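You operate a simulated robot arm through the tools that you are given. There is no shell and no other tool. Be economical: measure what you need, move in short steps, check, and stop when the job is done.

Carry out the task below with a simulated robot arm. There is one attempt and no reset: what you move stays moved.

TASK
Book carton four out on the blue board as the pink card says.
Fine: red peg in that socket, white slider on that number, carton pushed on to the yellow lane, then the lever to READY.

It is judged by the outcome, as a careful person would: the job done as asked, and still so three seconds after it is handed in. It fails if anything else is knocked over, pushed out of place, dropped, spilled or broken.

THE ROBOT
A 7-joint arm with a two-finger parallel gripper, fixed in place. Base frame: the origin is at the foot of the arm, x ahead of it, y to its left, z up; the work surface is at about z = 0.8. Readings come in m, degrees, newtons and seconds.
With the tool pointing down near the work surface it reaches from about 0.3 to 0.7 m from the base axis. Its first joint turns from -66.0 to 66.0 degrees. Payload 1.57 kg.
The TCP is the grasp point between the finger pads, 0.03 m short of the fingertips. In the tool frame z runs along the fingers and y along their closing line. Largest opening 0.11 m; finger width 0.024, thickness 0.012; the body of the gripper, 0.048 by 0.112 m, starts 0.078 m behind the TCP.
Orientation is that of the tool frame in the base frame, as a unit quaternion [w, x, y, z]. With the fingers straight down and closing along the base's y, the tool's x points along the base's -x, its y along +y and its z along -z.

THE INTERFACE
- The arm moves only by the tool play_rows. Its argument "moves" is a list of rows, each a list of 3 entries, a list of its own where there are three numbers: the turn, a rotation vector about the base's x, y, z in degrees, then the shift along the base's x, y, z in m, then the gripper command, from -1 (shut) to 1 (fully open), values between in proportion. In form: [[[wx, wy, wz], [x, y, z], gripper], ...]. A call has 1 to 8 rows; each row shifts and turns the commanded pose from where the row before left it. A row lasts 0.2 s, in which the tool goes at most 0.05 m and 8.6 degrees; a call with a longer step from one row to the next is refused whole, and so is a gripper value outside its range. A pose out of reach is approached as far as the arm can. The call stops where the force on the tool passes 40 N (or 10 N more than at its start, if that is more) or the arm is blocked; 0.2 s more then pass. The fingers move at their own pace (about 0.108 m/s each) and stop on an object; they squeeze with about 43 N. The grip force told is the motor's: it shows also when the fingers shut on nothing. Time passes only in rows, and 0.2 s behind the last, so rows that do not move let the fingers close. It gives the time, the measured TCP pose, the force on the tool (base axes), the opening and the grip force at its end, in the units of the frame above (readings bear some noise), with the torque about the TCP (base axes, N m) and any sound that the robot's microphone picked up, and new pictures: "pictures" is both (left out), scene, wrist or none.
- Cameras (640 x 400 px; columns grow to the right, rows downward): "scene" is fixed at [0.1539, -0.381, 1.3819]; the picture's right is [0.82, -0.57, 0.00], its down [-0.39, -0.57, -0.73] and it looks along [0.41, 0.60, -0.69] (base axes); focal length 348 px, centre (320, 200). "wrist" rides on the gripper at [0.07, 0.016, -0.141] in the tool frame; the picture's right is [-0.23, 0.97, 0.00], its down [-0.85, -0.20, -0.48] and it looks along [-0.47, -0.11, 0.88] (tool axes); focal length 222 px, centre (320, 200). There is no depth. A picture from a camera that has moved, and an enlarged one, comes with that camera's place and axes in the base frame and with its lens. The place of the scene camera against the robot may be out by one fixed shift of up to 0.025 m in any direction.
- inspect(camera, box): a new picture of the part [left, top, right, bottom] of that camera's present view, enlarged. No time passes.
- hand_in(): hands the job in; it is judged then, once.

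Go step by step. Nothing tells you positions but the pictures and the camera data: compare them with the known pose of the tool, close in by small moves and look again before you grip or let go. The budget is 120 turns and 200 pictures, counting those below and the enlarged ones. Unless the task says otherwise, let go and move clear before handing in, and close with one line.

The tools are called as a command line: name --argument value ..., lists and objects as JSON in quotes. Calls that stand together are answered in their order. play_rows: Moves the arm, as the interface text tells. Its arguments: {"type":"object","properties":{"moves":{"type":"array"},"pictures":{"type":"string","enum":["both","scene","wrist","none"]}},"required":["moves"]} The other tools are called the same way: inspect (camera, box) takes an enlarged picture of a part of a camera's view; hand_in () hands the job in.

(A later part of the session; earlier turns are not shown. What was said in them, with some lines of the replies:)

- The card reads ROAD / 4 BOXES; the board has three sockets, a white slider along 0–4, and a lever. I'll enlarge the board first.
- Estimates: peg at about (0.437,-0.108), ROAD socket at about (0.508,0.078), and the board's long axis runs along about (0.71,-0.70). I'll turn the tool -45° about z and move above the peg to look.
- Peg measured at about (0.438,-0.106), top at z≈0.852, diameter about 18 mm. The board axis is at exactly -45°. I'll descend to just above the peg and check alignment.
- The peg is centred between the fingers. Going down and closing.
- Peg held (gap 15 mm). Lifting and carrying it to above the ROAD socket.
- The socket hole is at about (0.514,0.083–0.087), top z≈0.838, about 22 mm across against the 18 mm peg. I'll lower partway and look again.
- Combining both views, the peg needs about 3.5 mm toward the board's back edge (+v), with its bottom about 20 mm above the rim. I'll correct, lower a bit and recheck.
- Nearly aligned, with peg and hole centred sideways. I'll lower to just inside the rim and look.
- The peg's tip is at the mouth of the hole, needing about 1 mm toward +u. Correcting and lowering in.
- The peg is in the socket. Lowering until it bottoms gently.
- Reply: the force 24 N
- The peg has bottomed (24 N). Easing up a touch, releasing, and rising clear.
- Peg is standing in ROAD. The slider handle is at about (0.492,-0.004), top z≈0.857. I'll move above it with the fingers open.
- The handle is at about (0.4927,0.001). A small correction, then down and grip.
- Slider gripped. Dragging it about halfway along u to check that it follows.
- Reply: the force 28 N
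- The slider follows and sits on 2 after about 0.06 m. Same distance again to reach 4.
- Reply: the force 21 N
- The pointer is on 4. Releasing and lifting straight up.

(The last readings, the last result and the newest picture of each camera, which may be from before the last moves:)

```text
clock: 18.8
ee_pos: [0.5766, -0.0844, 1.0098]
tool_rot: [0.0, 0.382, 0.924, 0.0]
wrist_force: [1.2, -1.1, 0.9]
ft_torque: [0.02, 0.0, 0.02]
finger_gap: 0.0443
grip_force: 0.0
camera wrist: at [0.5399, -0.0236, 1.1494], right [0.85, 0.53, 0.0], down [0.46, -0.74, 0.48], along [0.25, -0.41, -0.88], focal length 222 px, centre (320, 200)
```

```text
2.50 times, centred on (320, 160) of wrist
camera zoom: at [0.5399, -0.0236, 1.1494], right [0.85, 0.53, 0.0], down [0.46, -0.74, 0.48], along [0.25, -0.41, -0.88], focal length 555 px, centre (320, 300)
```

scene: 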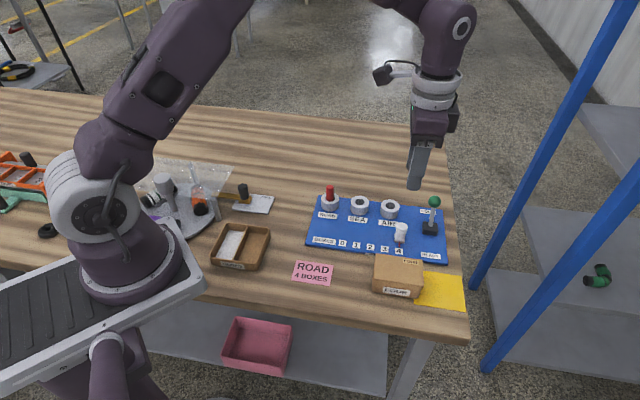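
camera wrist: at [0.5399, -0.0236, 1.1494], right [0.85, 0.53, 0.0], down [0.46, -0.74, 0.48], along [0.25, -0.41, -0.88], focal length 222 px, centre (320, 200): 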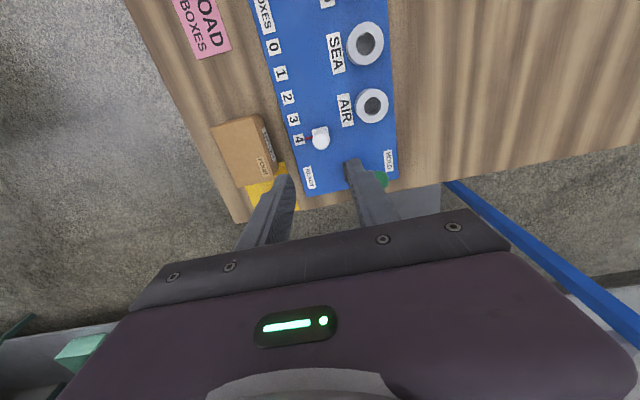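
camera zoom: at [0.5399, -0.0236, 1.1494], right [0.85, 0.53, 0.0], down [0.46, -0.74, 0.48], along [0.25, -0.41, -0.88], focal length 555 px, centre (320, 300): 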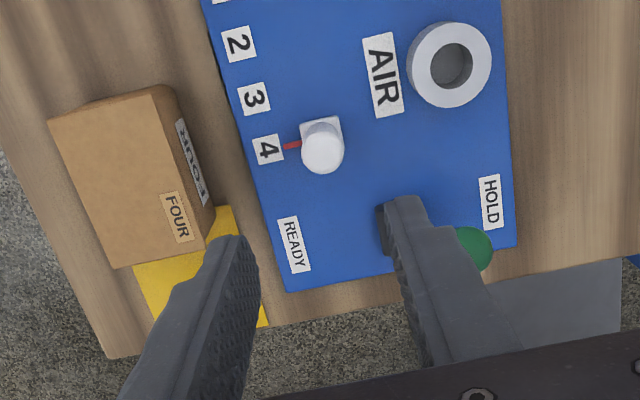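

Slider is on 4 and the peg is standing. Carton spans u 0.422–0.507, v 0.214–0.27; the lane is u 0.4985–0.590, v 0.20–0.28, so it needs about 0.08 m straight along u. I'll position behind the carton with the fingers slightly apart.

play_rows --moves '[[[0, 0, 0], [-0.0325, -0.005, 0], -0.4], [[0, 0, 0], [-0.0325, -0.005, 0], -0.4], [[0, 0, 0], [-0.0325, -0.005, 0], -0.4], [[0, 0, 0], [-0.0325, -0.0055, -0.02], -0.4], [[0, 0, 0], [0, 0, -0.045], -0.4], [[0, 0, 0], [0, 0, -0.045], -0.4], [[0, 0, 0], [0, 0, 0], -0.4]]'

inspect --camera "scene" --box '[330, 210, 480, 310]'

inspect --camera "wrist" --box '[220, 100, 420, 240]'

```text
clock: 20.4
ee_pos: [0.4508, -0.1066, 0.8965]
tool_rot: [0.0, 0.383, 0.924, 0.0]
wrist_force: [-0.3, -0.9, 0.2]
ft_torque: [0.01, 0.01, -0.01]
finger_gap: 0.033
grip_force: 0.0
camera wrist: at [0.4131, -0.046, 1.0369], right [0.85, 0.53, 0.0], down [0.46, -0.75, 0.48], along [0.25, -0.41, -0.88], focal length 222 px, centre (320, 200)
```

scene: 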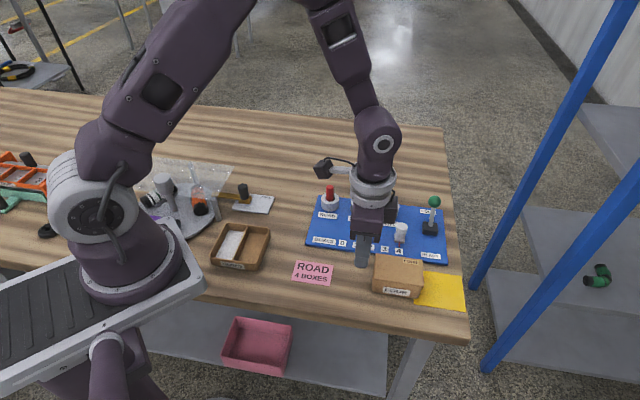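
wrist: 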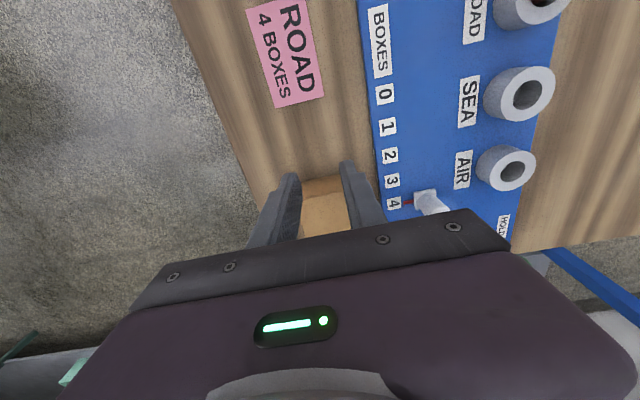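

```text
4.00 times, centred on (405, 260) of scene
camera zoom: at [0.1538, -0.381, 1.3819], right [0.82, -0.57, 0.0], down [-0.39, -0.57, -0.73], along [0.41, 0.6, -0.69], focal length 1392 px, centre (-20, -40)
```

zoom: 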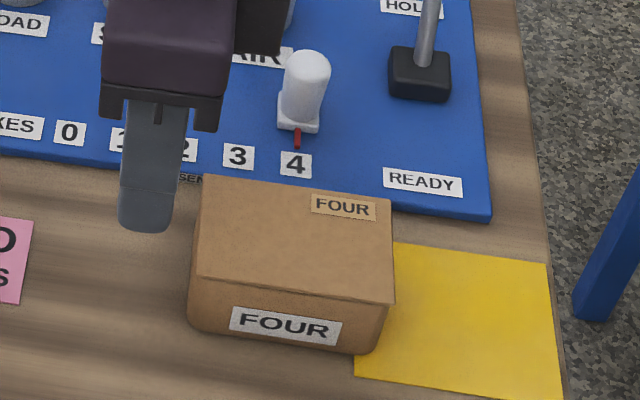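

```text
2.86 times, centred on (320, 170) of wrist
camera zoom: at [0.4131, -0.046, 1.0369], right [0.85, 0.53, 0.0], down [0.46, -0.75, 0.48], along [0.25, -0.41, -0.88], focal length 635 px, centre (320, 286)
```

zoom: 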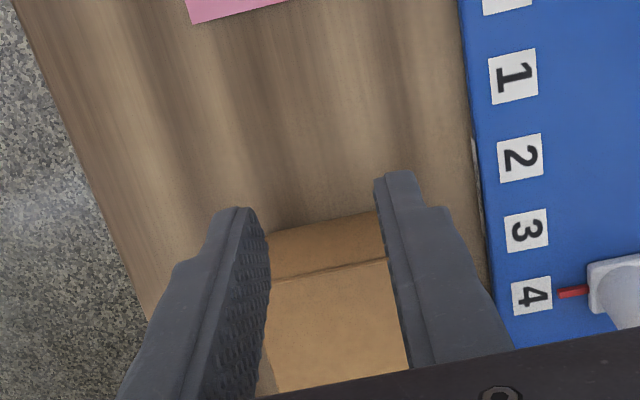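

Fingers are centred on the carton's rear face, about 16 mm behind it. Lowering, narrowing the gap, and pushing partway along u.

play_rows --moves '[[[0, 0, 0], [0, 0, -0.03], -0.64], [[0, 0, 0], [0, 0, -0.025], -0.64], [[0, 0, 0], [0.007, -0.007, 0], -0.64], [[0, 0, 0], [0.007, -0.007, 0], -0.64], [[0, 0, 0], [0.007, -0.007, 0], -0.64], [[0, 0, 0], [0.007, -0.007, 0], -0.64], [[0, 0, 0], [0, 0, 0], -0.64]]'

inspect --camera "scene" --box '[330, 210, 480, 310]'

```text
clock: 22.0
ee_pos: [0.4759, -0.1325, 0.8437]
tool_rot: [-0.001, 0.383, 0.924, 0.0]
wrist_force: [0.3, -0.6, 0.0]
ft_torque: [0.03, 0.01, 0.01]
finger_gap: 0.0197
grip_force: 0.2
camera wrist: at [0.4393, -0.072, 0.9831], right [0.85, 0.53, 0.0], down [0.46, -0.74, 0.48], along [0.25, -0.41, -0.88], focal length 222 px, centre (320, 200)
```

scene: 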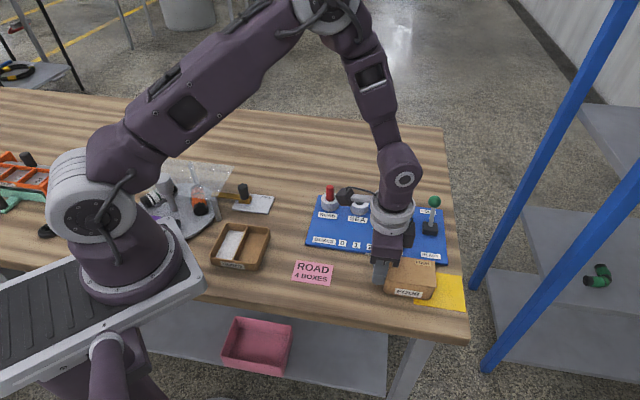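
wrist: 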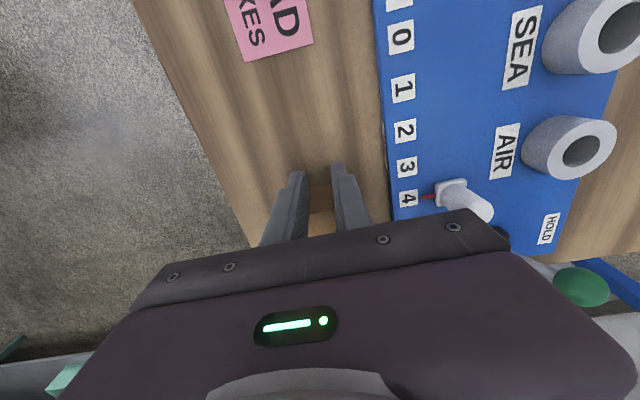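

```text
4.00 times, centred on (405, 260) of scene
camera zoom: at [0.1538, -0.381, 1.3819], right [0.82, -0.57, 0.0], down [-0.39, -0.57, -0.73], along [0.41, 0.6, -0.69], focal length 1392 px, centre (-20, -40)
```

zoom: 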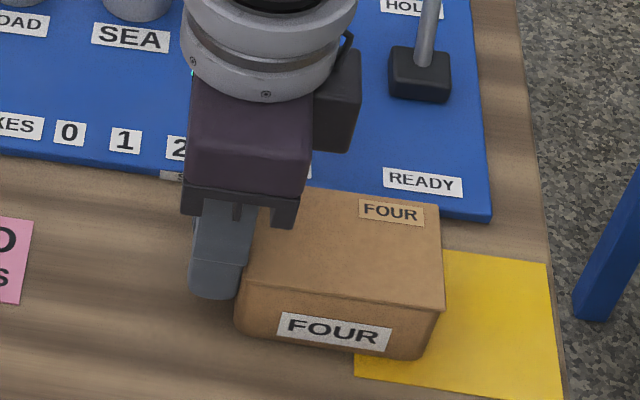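

The carton slides straight. About 0.058 m remains; I'll push 0.044 and recheck.

play_rows --moves '[[[0, 0, 0], [0.0062, -0.0062, 0], -0.64], [[0, 0, 0], [0.0062, -0.0062, 0], -0.64], [[0, 0, 0], [0.0062, -0.0062, 0], -0.64], [[0, 0, 0], [0.0062, -0.0062, 0], -0.64], [[0, 0, 0], [0.0062, -0.0062, 0], -0.64], [[0, 0, 0], [0, 0, 0], -0.64]]' --pictures "none"

inspect --camera "scene" --box '[350, 210, 480, 310]'

```text
clock: 23.4
ee_pos: [0.5069, -0.1644, 0.843]
tool_rot: [0.0, 0.382, 0.924, 0.0]
wrist_force: [0.0, 1.0, 0.3]
ft_torque: [0.03, 0.01, 0.0]
finger_gap: 0.02
grip_force: 0.1
```

```text
4.00 times, centred on (415, 260) of scene
camera zoom: at [0.1538, -0.381, 1.3819], right [0.82, -0.57, 0.0], down [-0.39, -0.57, -0.73], along [0.41, 0.6, -0.69], focal length 1392 px, centre (-60, -40)
```

zoom: 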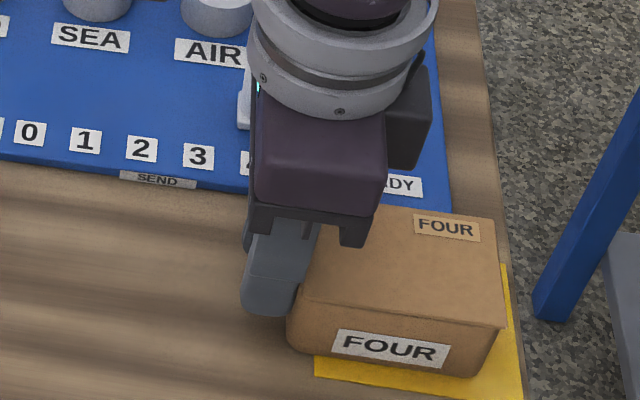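

The carton's rear is about 12 mm short of the lane's start, with about 19 mm free ahead. Pushing 0.0155 m more to centre it.

play_rows --moves '[[[0, 0, 0], [0.004, -0.004, 0], -0.64], [[0, 0, 0], [0.004, -0.004, 0], -0.64], [[0, 0, 0], [0.003, -0.003, 0], -0.64], [[0, 0, 0], [0, 0, 0], -0.64]]' --pictures "none"

inspect --camera "scene" --box '[350, 210, 480, 310]'

```text
clock: 24.4
ee_pos: [0.5168, -0.1754, 0.8423]
tool_rot: [0.0, 0.382, 0.924, 0.0]
wrist_force: [0.0, -0.4, -0.1]
ft_torque: [0.01, -0.02, 0.03]
finger_gap: 0.0199
grip_force: 0.1
```

```text
4.00 times, centred on (415, 260) of scene
camera zoom: at [0.1538, -0.381, 1.3819], right [0.82, -0.57, 0.0], down [-0.39, -0.57, -0.73], along [0.41, 0.6, -0.69], focal length 1392 px, centre (-60, -40)
```

zoom: 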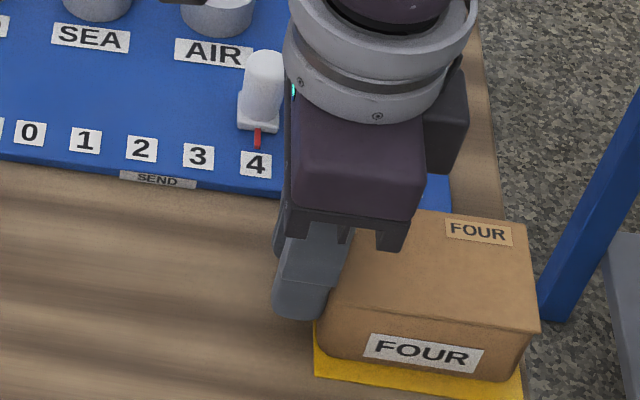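

The carton now sits on the lane with yellow visible all round. Backing off along -u, then rising toward a view of the lever.

play_rows --moves '[[[0, 0, 0], [-0.012, 0.012, 0], -0.64], [[0, 0, 0], [-0.012, 0.012, 0], -0.64], [[0, 0, 0], [0, 0, 0.045], -0.64], [[0, 0, 0], [0, 0, 0.045], -0.64], [[0, 0, 0], [0, 0, 0.045], -0.64], [[0, 0, 0], [0.02, 0.03, 0.02], -0.64], [[0, 0, 0], [0.025, 0.035, 0], -0.64], [[0, 0, 0], [0, 0, 0], -0.64]]'

inspect --camera "scene" --box '[340, 180, 480, 320]'

inspect --camera "wrist" --box '[220, 80, 440, 230]'

```text
clock: 26.2
ee_pos: [0.5382, -0.0845, 0.9985]
tool_rot: [0.0, 0.383, 0.924, 0.0]
wrist_force: [0.4, -0.5, 0.6]
ft_torque: [0.0, 0.01, -0.01]
finger_gap: 0.0197
grip_force: 0.1
camera wrist: at [0.5018, -0.0239, 1.1389], right [0.85, 0.53, 0.0], down [0.46, -0.74, 0.48], along [0.25, -0.41, -0.88], focal length 222 px, centre (320, 200)
```

scene: 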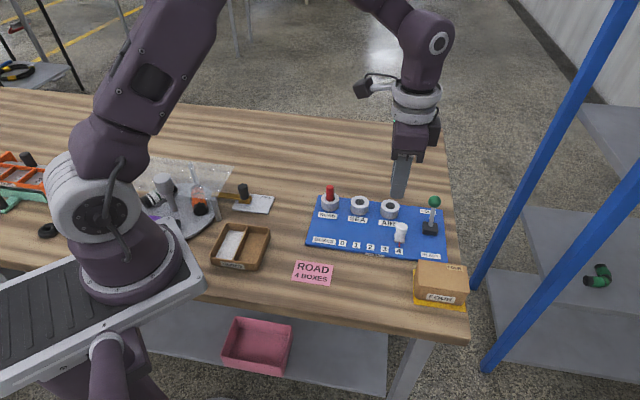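
wrist: 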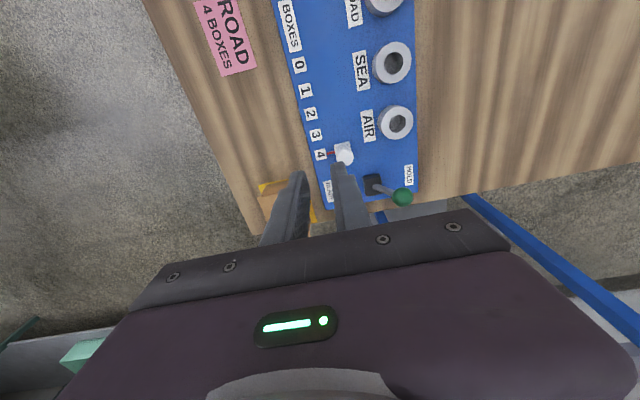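

```text
2.86 times, centred on (410, 250) of scene
camera zoom: at [0.1539, -0.381, 1.3819], right [0.82, -0.57, 0.0], down [-0.39, -0.57, -0.73], along [0.41, 0.6, -0.69], focal length 994 px, centre (63, 57)
```

zoom: 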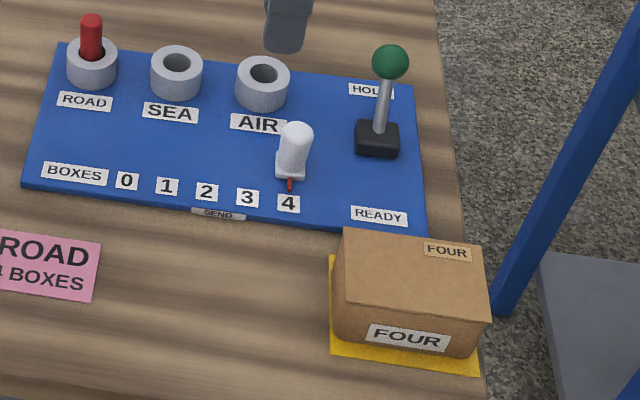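

```text
2.67 times, centred on (330, 155) of wrist
camera zoom: at [0.5018, -0.0239, 1.1389], right [0.85, 0.53, 0.0], down [0.46, -0.74, 0.48], along [0.25, -0.41, -0.88], focal length 592 px, centre (293, 320)
```

zoom: 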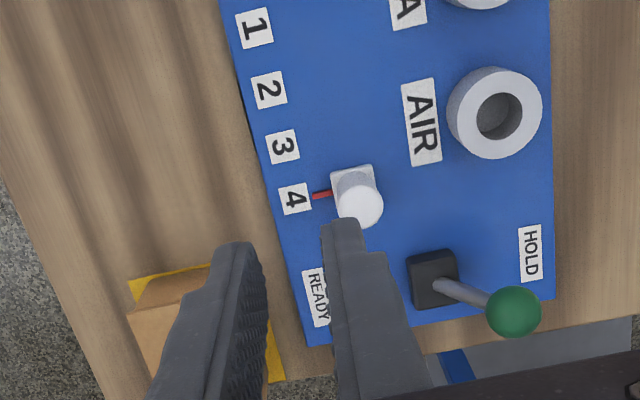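

Lever: base at about (0.645,-0.104), knob at about (0.6645,-0.0845,0.876), leaning to HOLD. I'll straddle the knob with the fingers and sweep it toward READY, hovering above it first.

play_rows --moves '[[[0, 0, 0], [0.03, 0, 0], 0.0], [[0, 0, 0], [0.03, 0, 0], 0.0], [[0, 0, 0], [0.033, 0, 0], 0.0], [[0, 0, 0], [0.033, 0, -0.02], 0.0], [[0, 0, 0], [0, 0, -0.038], 0.0], [[0, 0, 0], [0, 0, 0], 0.0]]'

inspect --camera "scene" --box '[380, 160, 480, 260]'

inspect --camera "wrist" --box '[220, 80, 420, 230]'

```text
clock: 27.6
ee_pos: [0.6666, -0.0881, 0.9399]
tool_rot: [0.0, 0.383, 0.924, 0.0]
wrist_force: [-0.4, -0.8, 0.3]
ft_torque: [-0.02, -0.01, 0.0]
finger_gap: 0.0548
grip_force: 0.1
camera wrist: at [0.6286, -0.0268, 1.0806], right [0.85, 0.53, 0.0], down [0.46, -0.75, 0.48], along [0.25, -0.41, -0.88], focal length 222 px, centre (320, 200)
```

scene: 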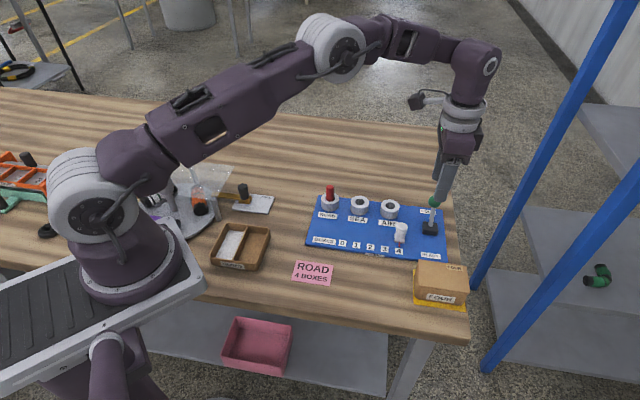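
wrist: 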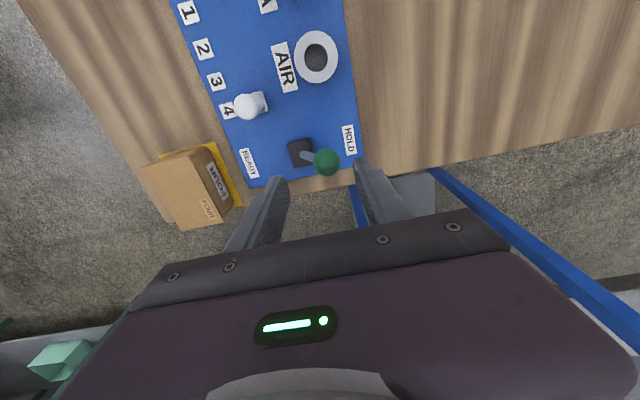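

```text
4.00 times, centred on (430, 210) of scene
camera zoom: at [0.1539, -0.381, 1.3819], right [0.82, -0.57, 0.0], down [-0.39, -0.57, -0.73], along [0.41, 0.6, -0.69], focal length 1392 px, centre (-120, 160)
```

zoom: 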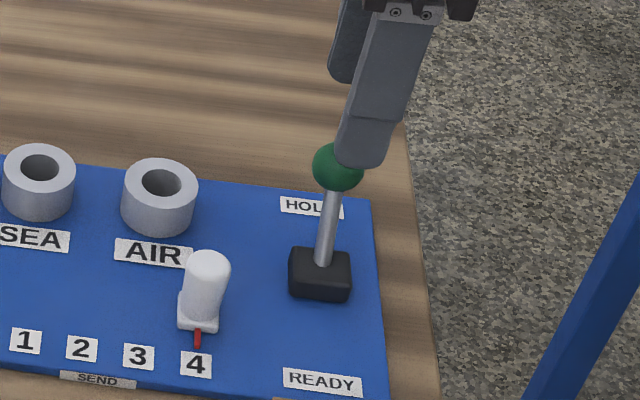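

```text
2.67 times, centred on (320, 155) of wrist
camera zoom: at [0.6286, -0.0268, 1.0806], right [0.85, 0.53, 0.0], down [0.46, -0.75, 0.48], along [0.25, -0.41, -0.88], focal length 592 px, centre (320, 320)
```

zoom: 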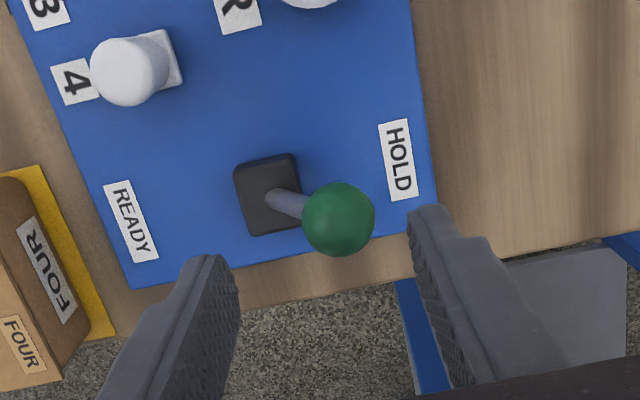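

The knob is between the fingers, about 5 mm toward HOLD. Correcting and descending around it.

play_rows --moves '[[[0, 0, 0], [0.0035, 0.0035, -0.028], 0.0], [[0, 0, 0], [0, 0, -0.025], 0.0], [[0, 0, 0], [0, 0, 0], -0.2], [[0, 0, 0], [0, 0, 0], -0.2]]'

inspect --camera "scene" --box '[380, 160, 480, 260]'

inspect --camera "wrist" --box '[220, 80, 420, 230]'

```text
clock: 28.6
ee_pos: [0.6667, -0.0847, 0.8904]
tool_rot: [0.0, 0.382, 0.924, 0.0]
wrist_force: [0.5, -0.1, 0.2]
ft_torque: [0.01, -0.03, 0.0]
finger_gap: 0.0439
grip_force: 0.0
camera wrist: at [0.6308, -0.0239, 1.0297], right [0.85, 0.53, 0.0], down [0.46, -0.74, 0.48], along [0.25, -0.41, -0.88], focal length 222 px, centre (320, 200)
```

scene: 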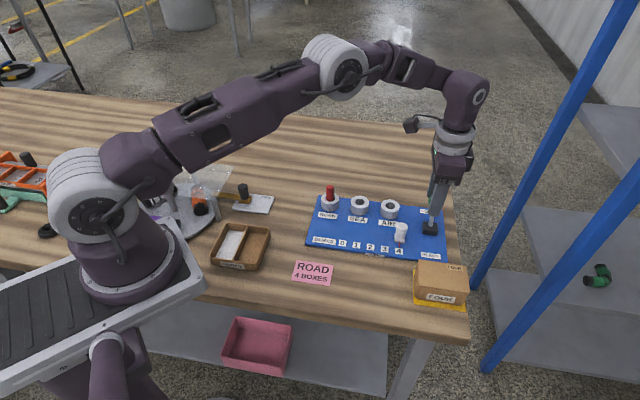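
wrist: 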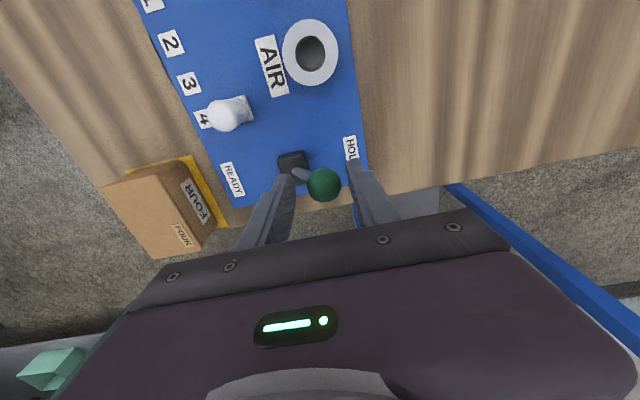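

```text
4.00 times, centred on (430, 210) of scene
camera zoom: at [0.1539, -0.381, 1.3819], right [0.82, -0.57, 0.0], down [-0.39, -0.57, -0.73], along [0.41, 0.6, -0.69], focal length 1392 px, centre (-120, 160)
```

zoom: 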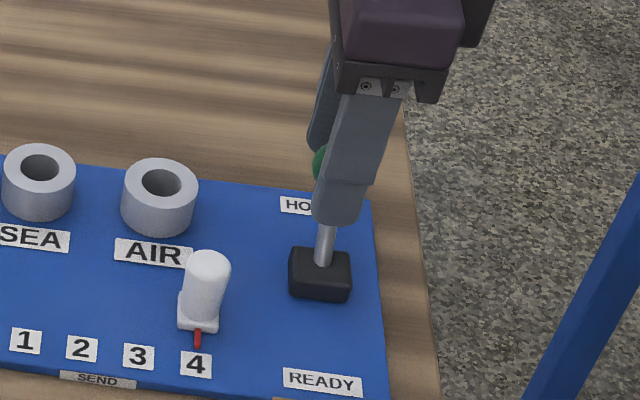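

```text
2.67 times, centred on (320, 155) of wrist
camera zoom: at [0.6308, -0.0239, 1.0297], right [0.85, 0.53, 0.0], down [0.46, -0.74, 0.48], along [0.25, -0.41, -0.88], focal length 592 px, centre (320, 320)
```

zoom: 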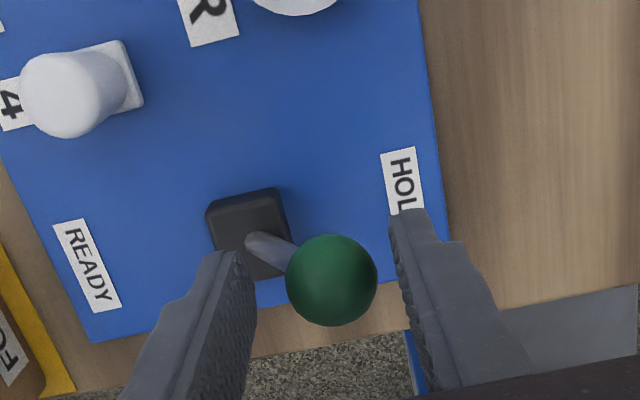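

The knob is straddled. Sweeping toward READY (-v).

play_rows --moves '[[[0, 0, 0], [-0.0071, -0.0071, 0], -0.2], [[0, 0, 0], [-0.0071, -0.0071, 0], -0.2], [[0, 0, 0], [-0.0071, -0.0071, 0], -0.2], [[0, 0, 0], [-0.0071, -0.0071, 0], -0.2], [[0, 0, 0], [-0.0071, -0.0071, 0], -0.2], [[0, 0, 0], [-0.0071, -0.0071, 0], -0.2], [[0, 0, 0], [0, 0, 0], -0.2]]'

inspect --camera "wrist" --box '[220, 80, 420, 230]'

inspect --camera "scene" --box '[380, 180, 480, 280]'

```text
clock: 30.2
ee_pos: [0.6262, -0.1252, 0.8865]
tool_rot: [0.0, 0.382, 0.924, 0.0]
wrist_force: [-0.2, 0.6, -0.1]
ft_torque: [0.0, 0.02, 0.02]
finger_gap: 0.0438
grip_force: 0.0
camera wrist: at [0.5892, -0.0652, 1.0277], right [0.85, 0.53, 0.0], down [0.46, -0.74, 0.48], along [0.25, -0.41, -0.88], focal length 222 px, centre (320, 200)
```

scene: 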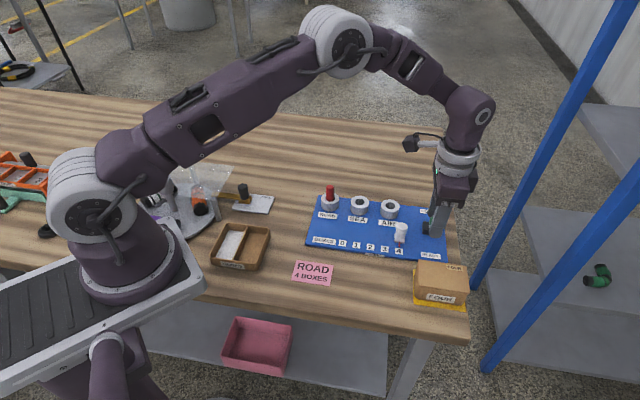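
wrist: 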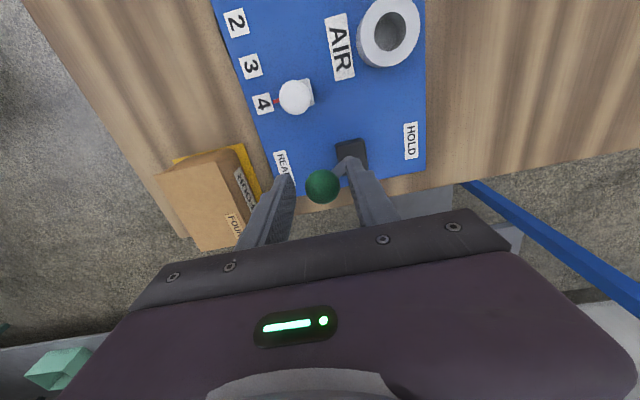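

```text
2.67 times, centred on (320, 155) of wrist
camera zoom: at [0.5892, -0.0652, 1.0277], right [0.85, 0.53, 0.0], down [0.46, -0.74, 0.48], along [0.25, -0.41, -0.88], focal length 592 px, centre (320, 320)
```

zoom: 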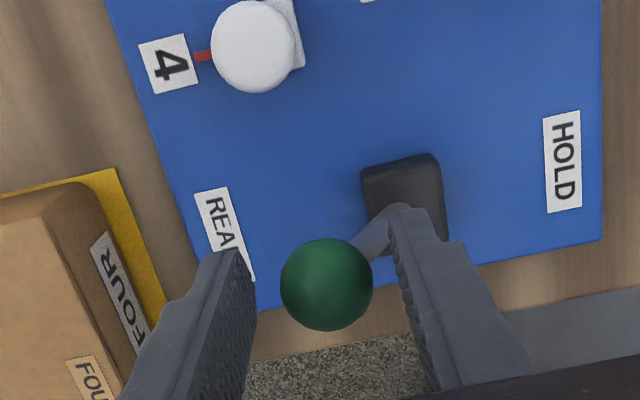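

```text
4.00 times, centred on (430, 230) of scene
camera zoom: at [0.1538, -0.381, 1.3819], right [0.82, -0.57, 0.0], down [-0.39, -0.57, -0.73], along [0.41, 0.6, -0.69], focal length 1392 px, centre (-120, 80)
```

zoom: 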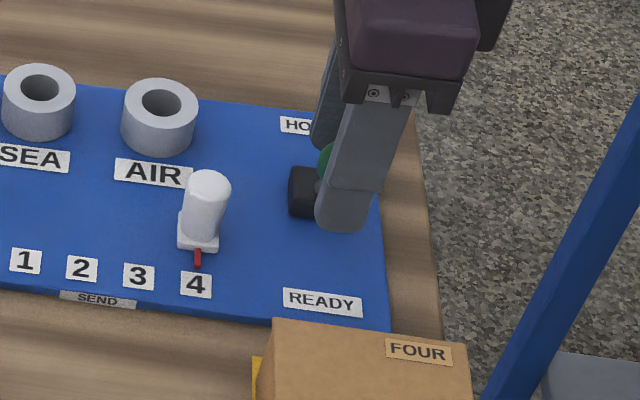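

The lever snapped over to a mirrored lean at READY. A small nudge confirms it is against its stop, then I'll back off, lift, and look.

play_rows --moves '[[[0, 0, 0], [-0.005, -0.005, 0], -0.2], [[0, 0, 0], [-0.001, -0.001, 0], -0.2], [[0, 0, 0], [0.005, 0.005, 0], 0.0], [[0, 0, 0], [0, 0, 0], 0.0], [[0, 0, 0], [0, 0, 0.045], 0.0], [[0, 0, 0], [0, 0, 0.045], 0.0], [[0, 0, 0], [-0.04, 0.02, 0.02], 0.0], [[0, 0, 0], [-0.04, 0.02, 0.02], 0.0]]'

inspect --camera "scene" --box '[300, 170, 480, 320]'

inspect --camera "wrist" --box '[200, 50, 440, 230]'

```text
clock: 32.0
ee_pos: [0.5453, -0.0859, 1.0159]
tool_rot: [-0.001, 0.383, 0.924, 0.001]
wrist_force: [0.2, 0.2, 0.3]
ft_torque: [-0.06, 0.0, 0.0]
finger_gap: 0.055
grip_force: 0.1
camera wrist: at [0.508, -0.025, 1.1562], right [0.85, 0.53, 0.0], down [0.46, -0.75, 0.48], along [0.25, -0.41, -0.88], focal length 222 px, centre (320, 200)
```

scene: 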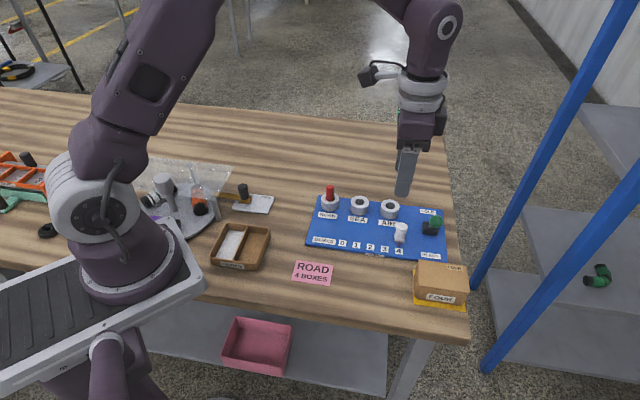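
wrist: 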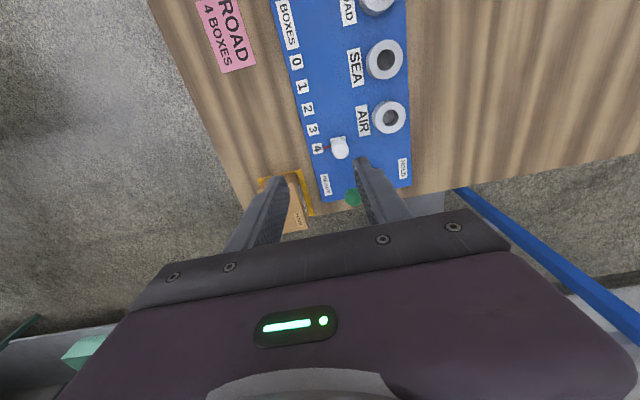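

```text
2.67 times, centred on (390, 245) of scene
camera zoom: at [0.1538, -0.3811, 1.3819], right [0.82, -0.57, 0.0], down [-0.39, -0.57, -0.73], along [0.41, 0.6, -0.69], focal length 928 px, centre (133, 80)
```

zoom: 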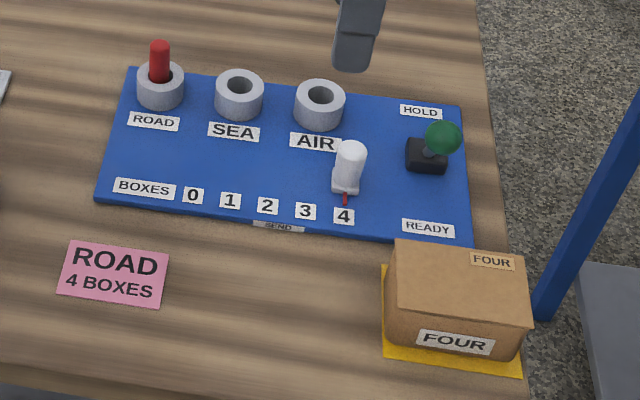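

```text
2.22 times, centred on (320, 140) of wrist
camera zoom: at [0.508, -0.025, 1.1562], right [0.85, 0.53, 0.0], down [0.46, -0.75, 0.48], along [0.25, -0.41, -0.88], focal length 494 px, centre (320, 333)
```

zoom: 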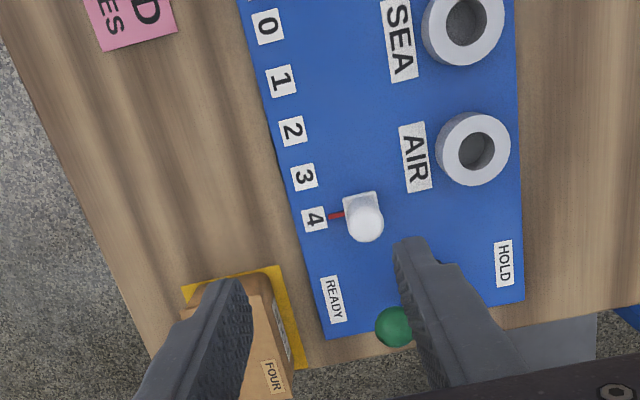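

All parts check out: red peg in ROAD, slider on 4, carton on the yellow lane, lever leaning to READY, and the arm is clear. Handing in.

hand_in

```text
The job is handed in.
```

Carton four is booked out as the pink card says: red peg in ROAD, slider on 4, carton on the yellow lane, lever at READY, and the job is handed in.
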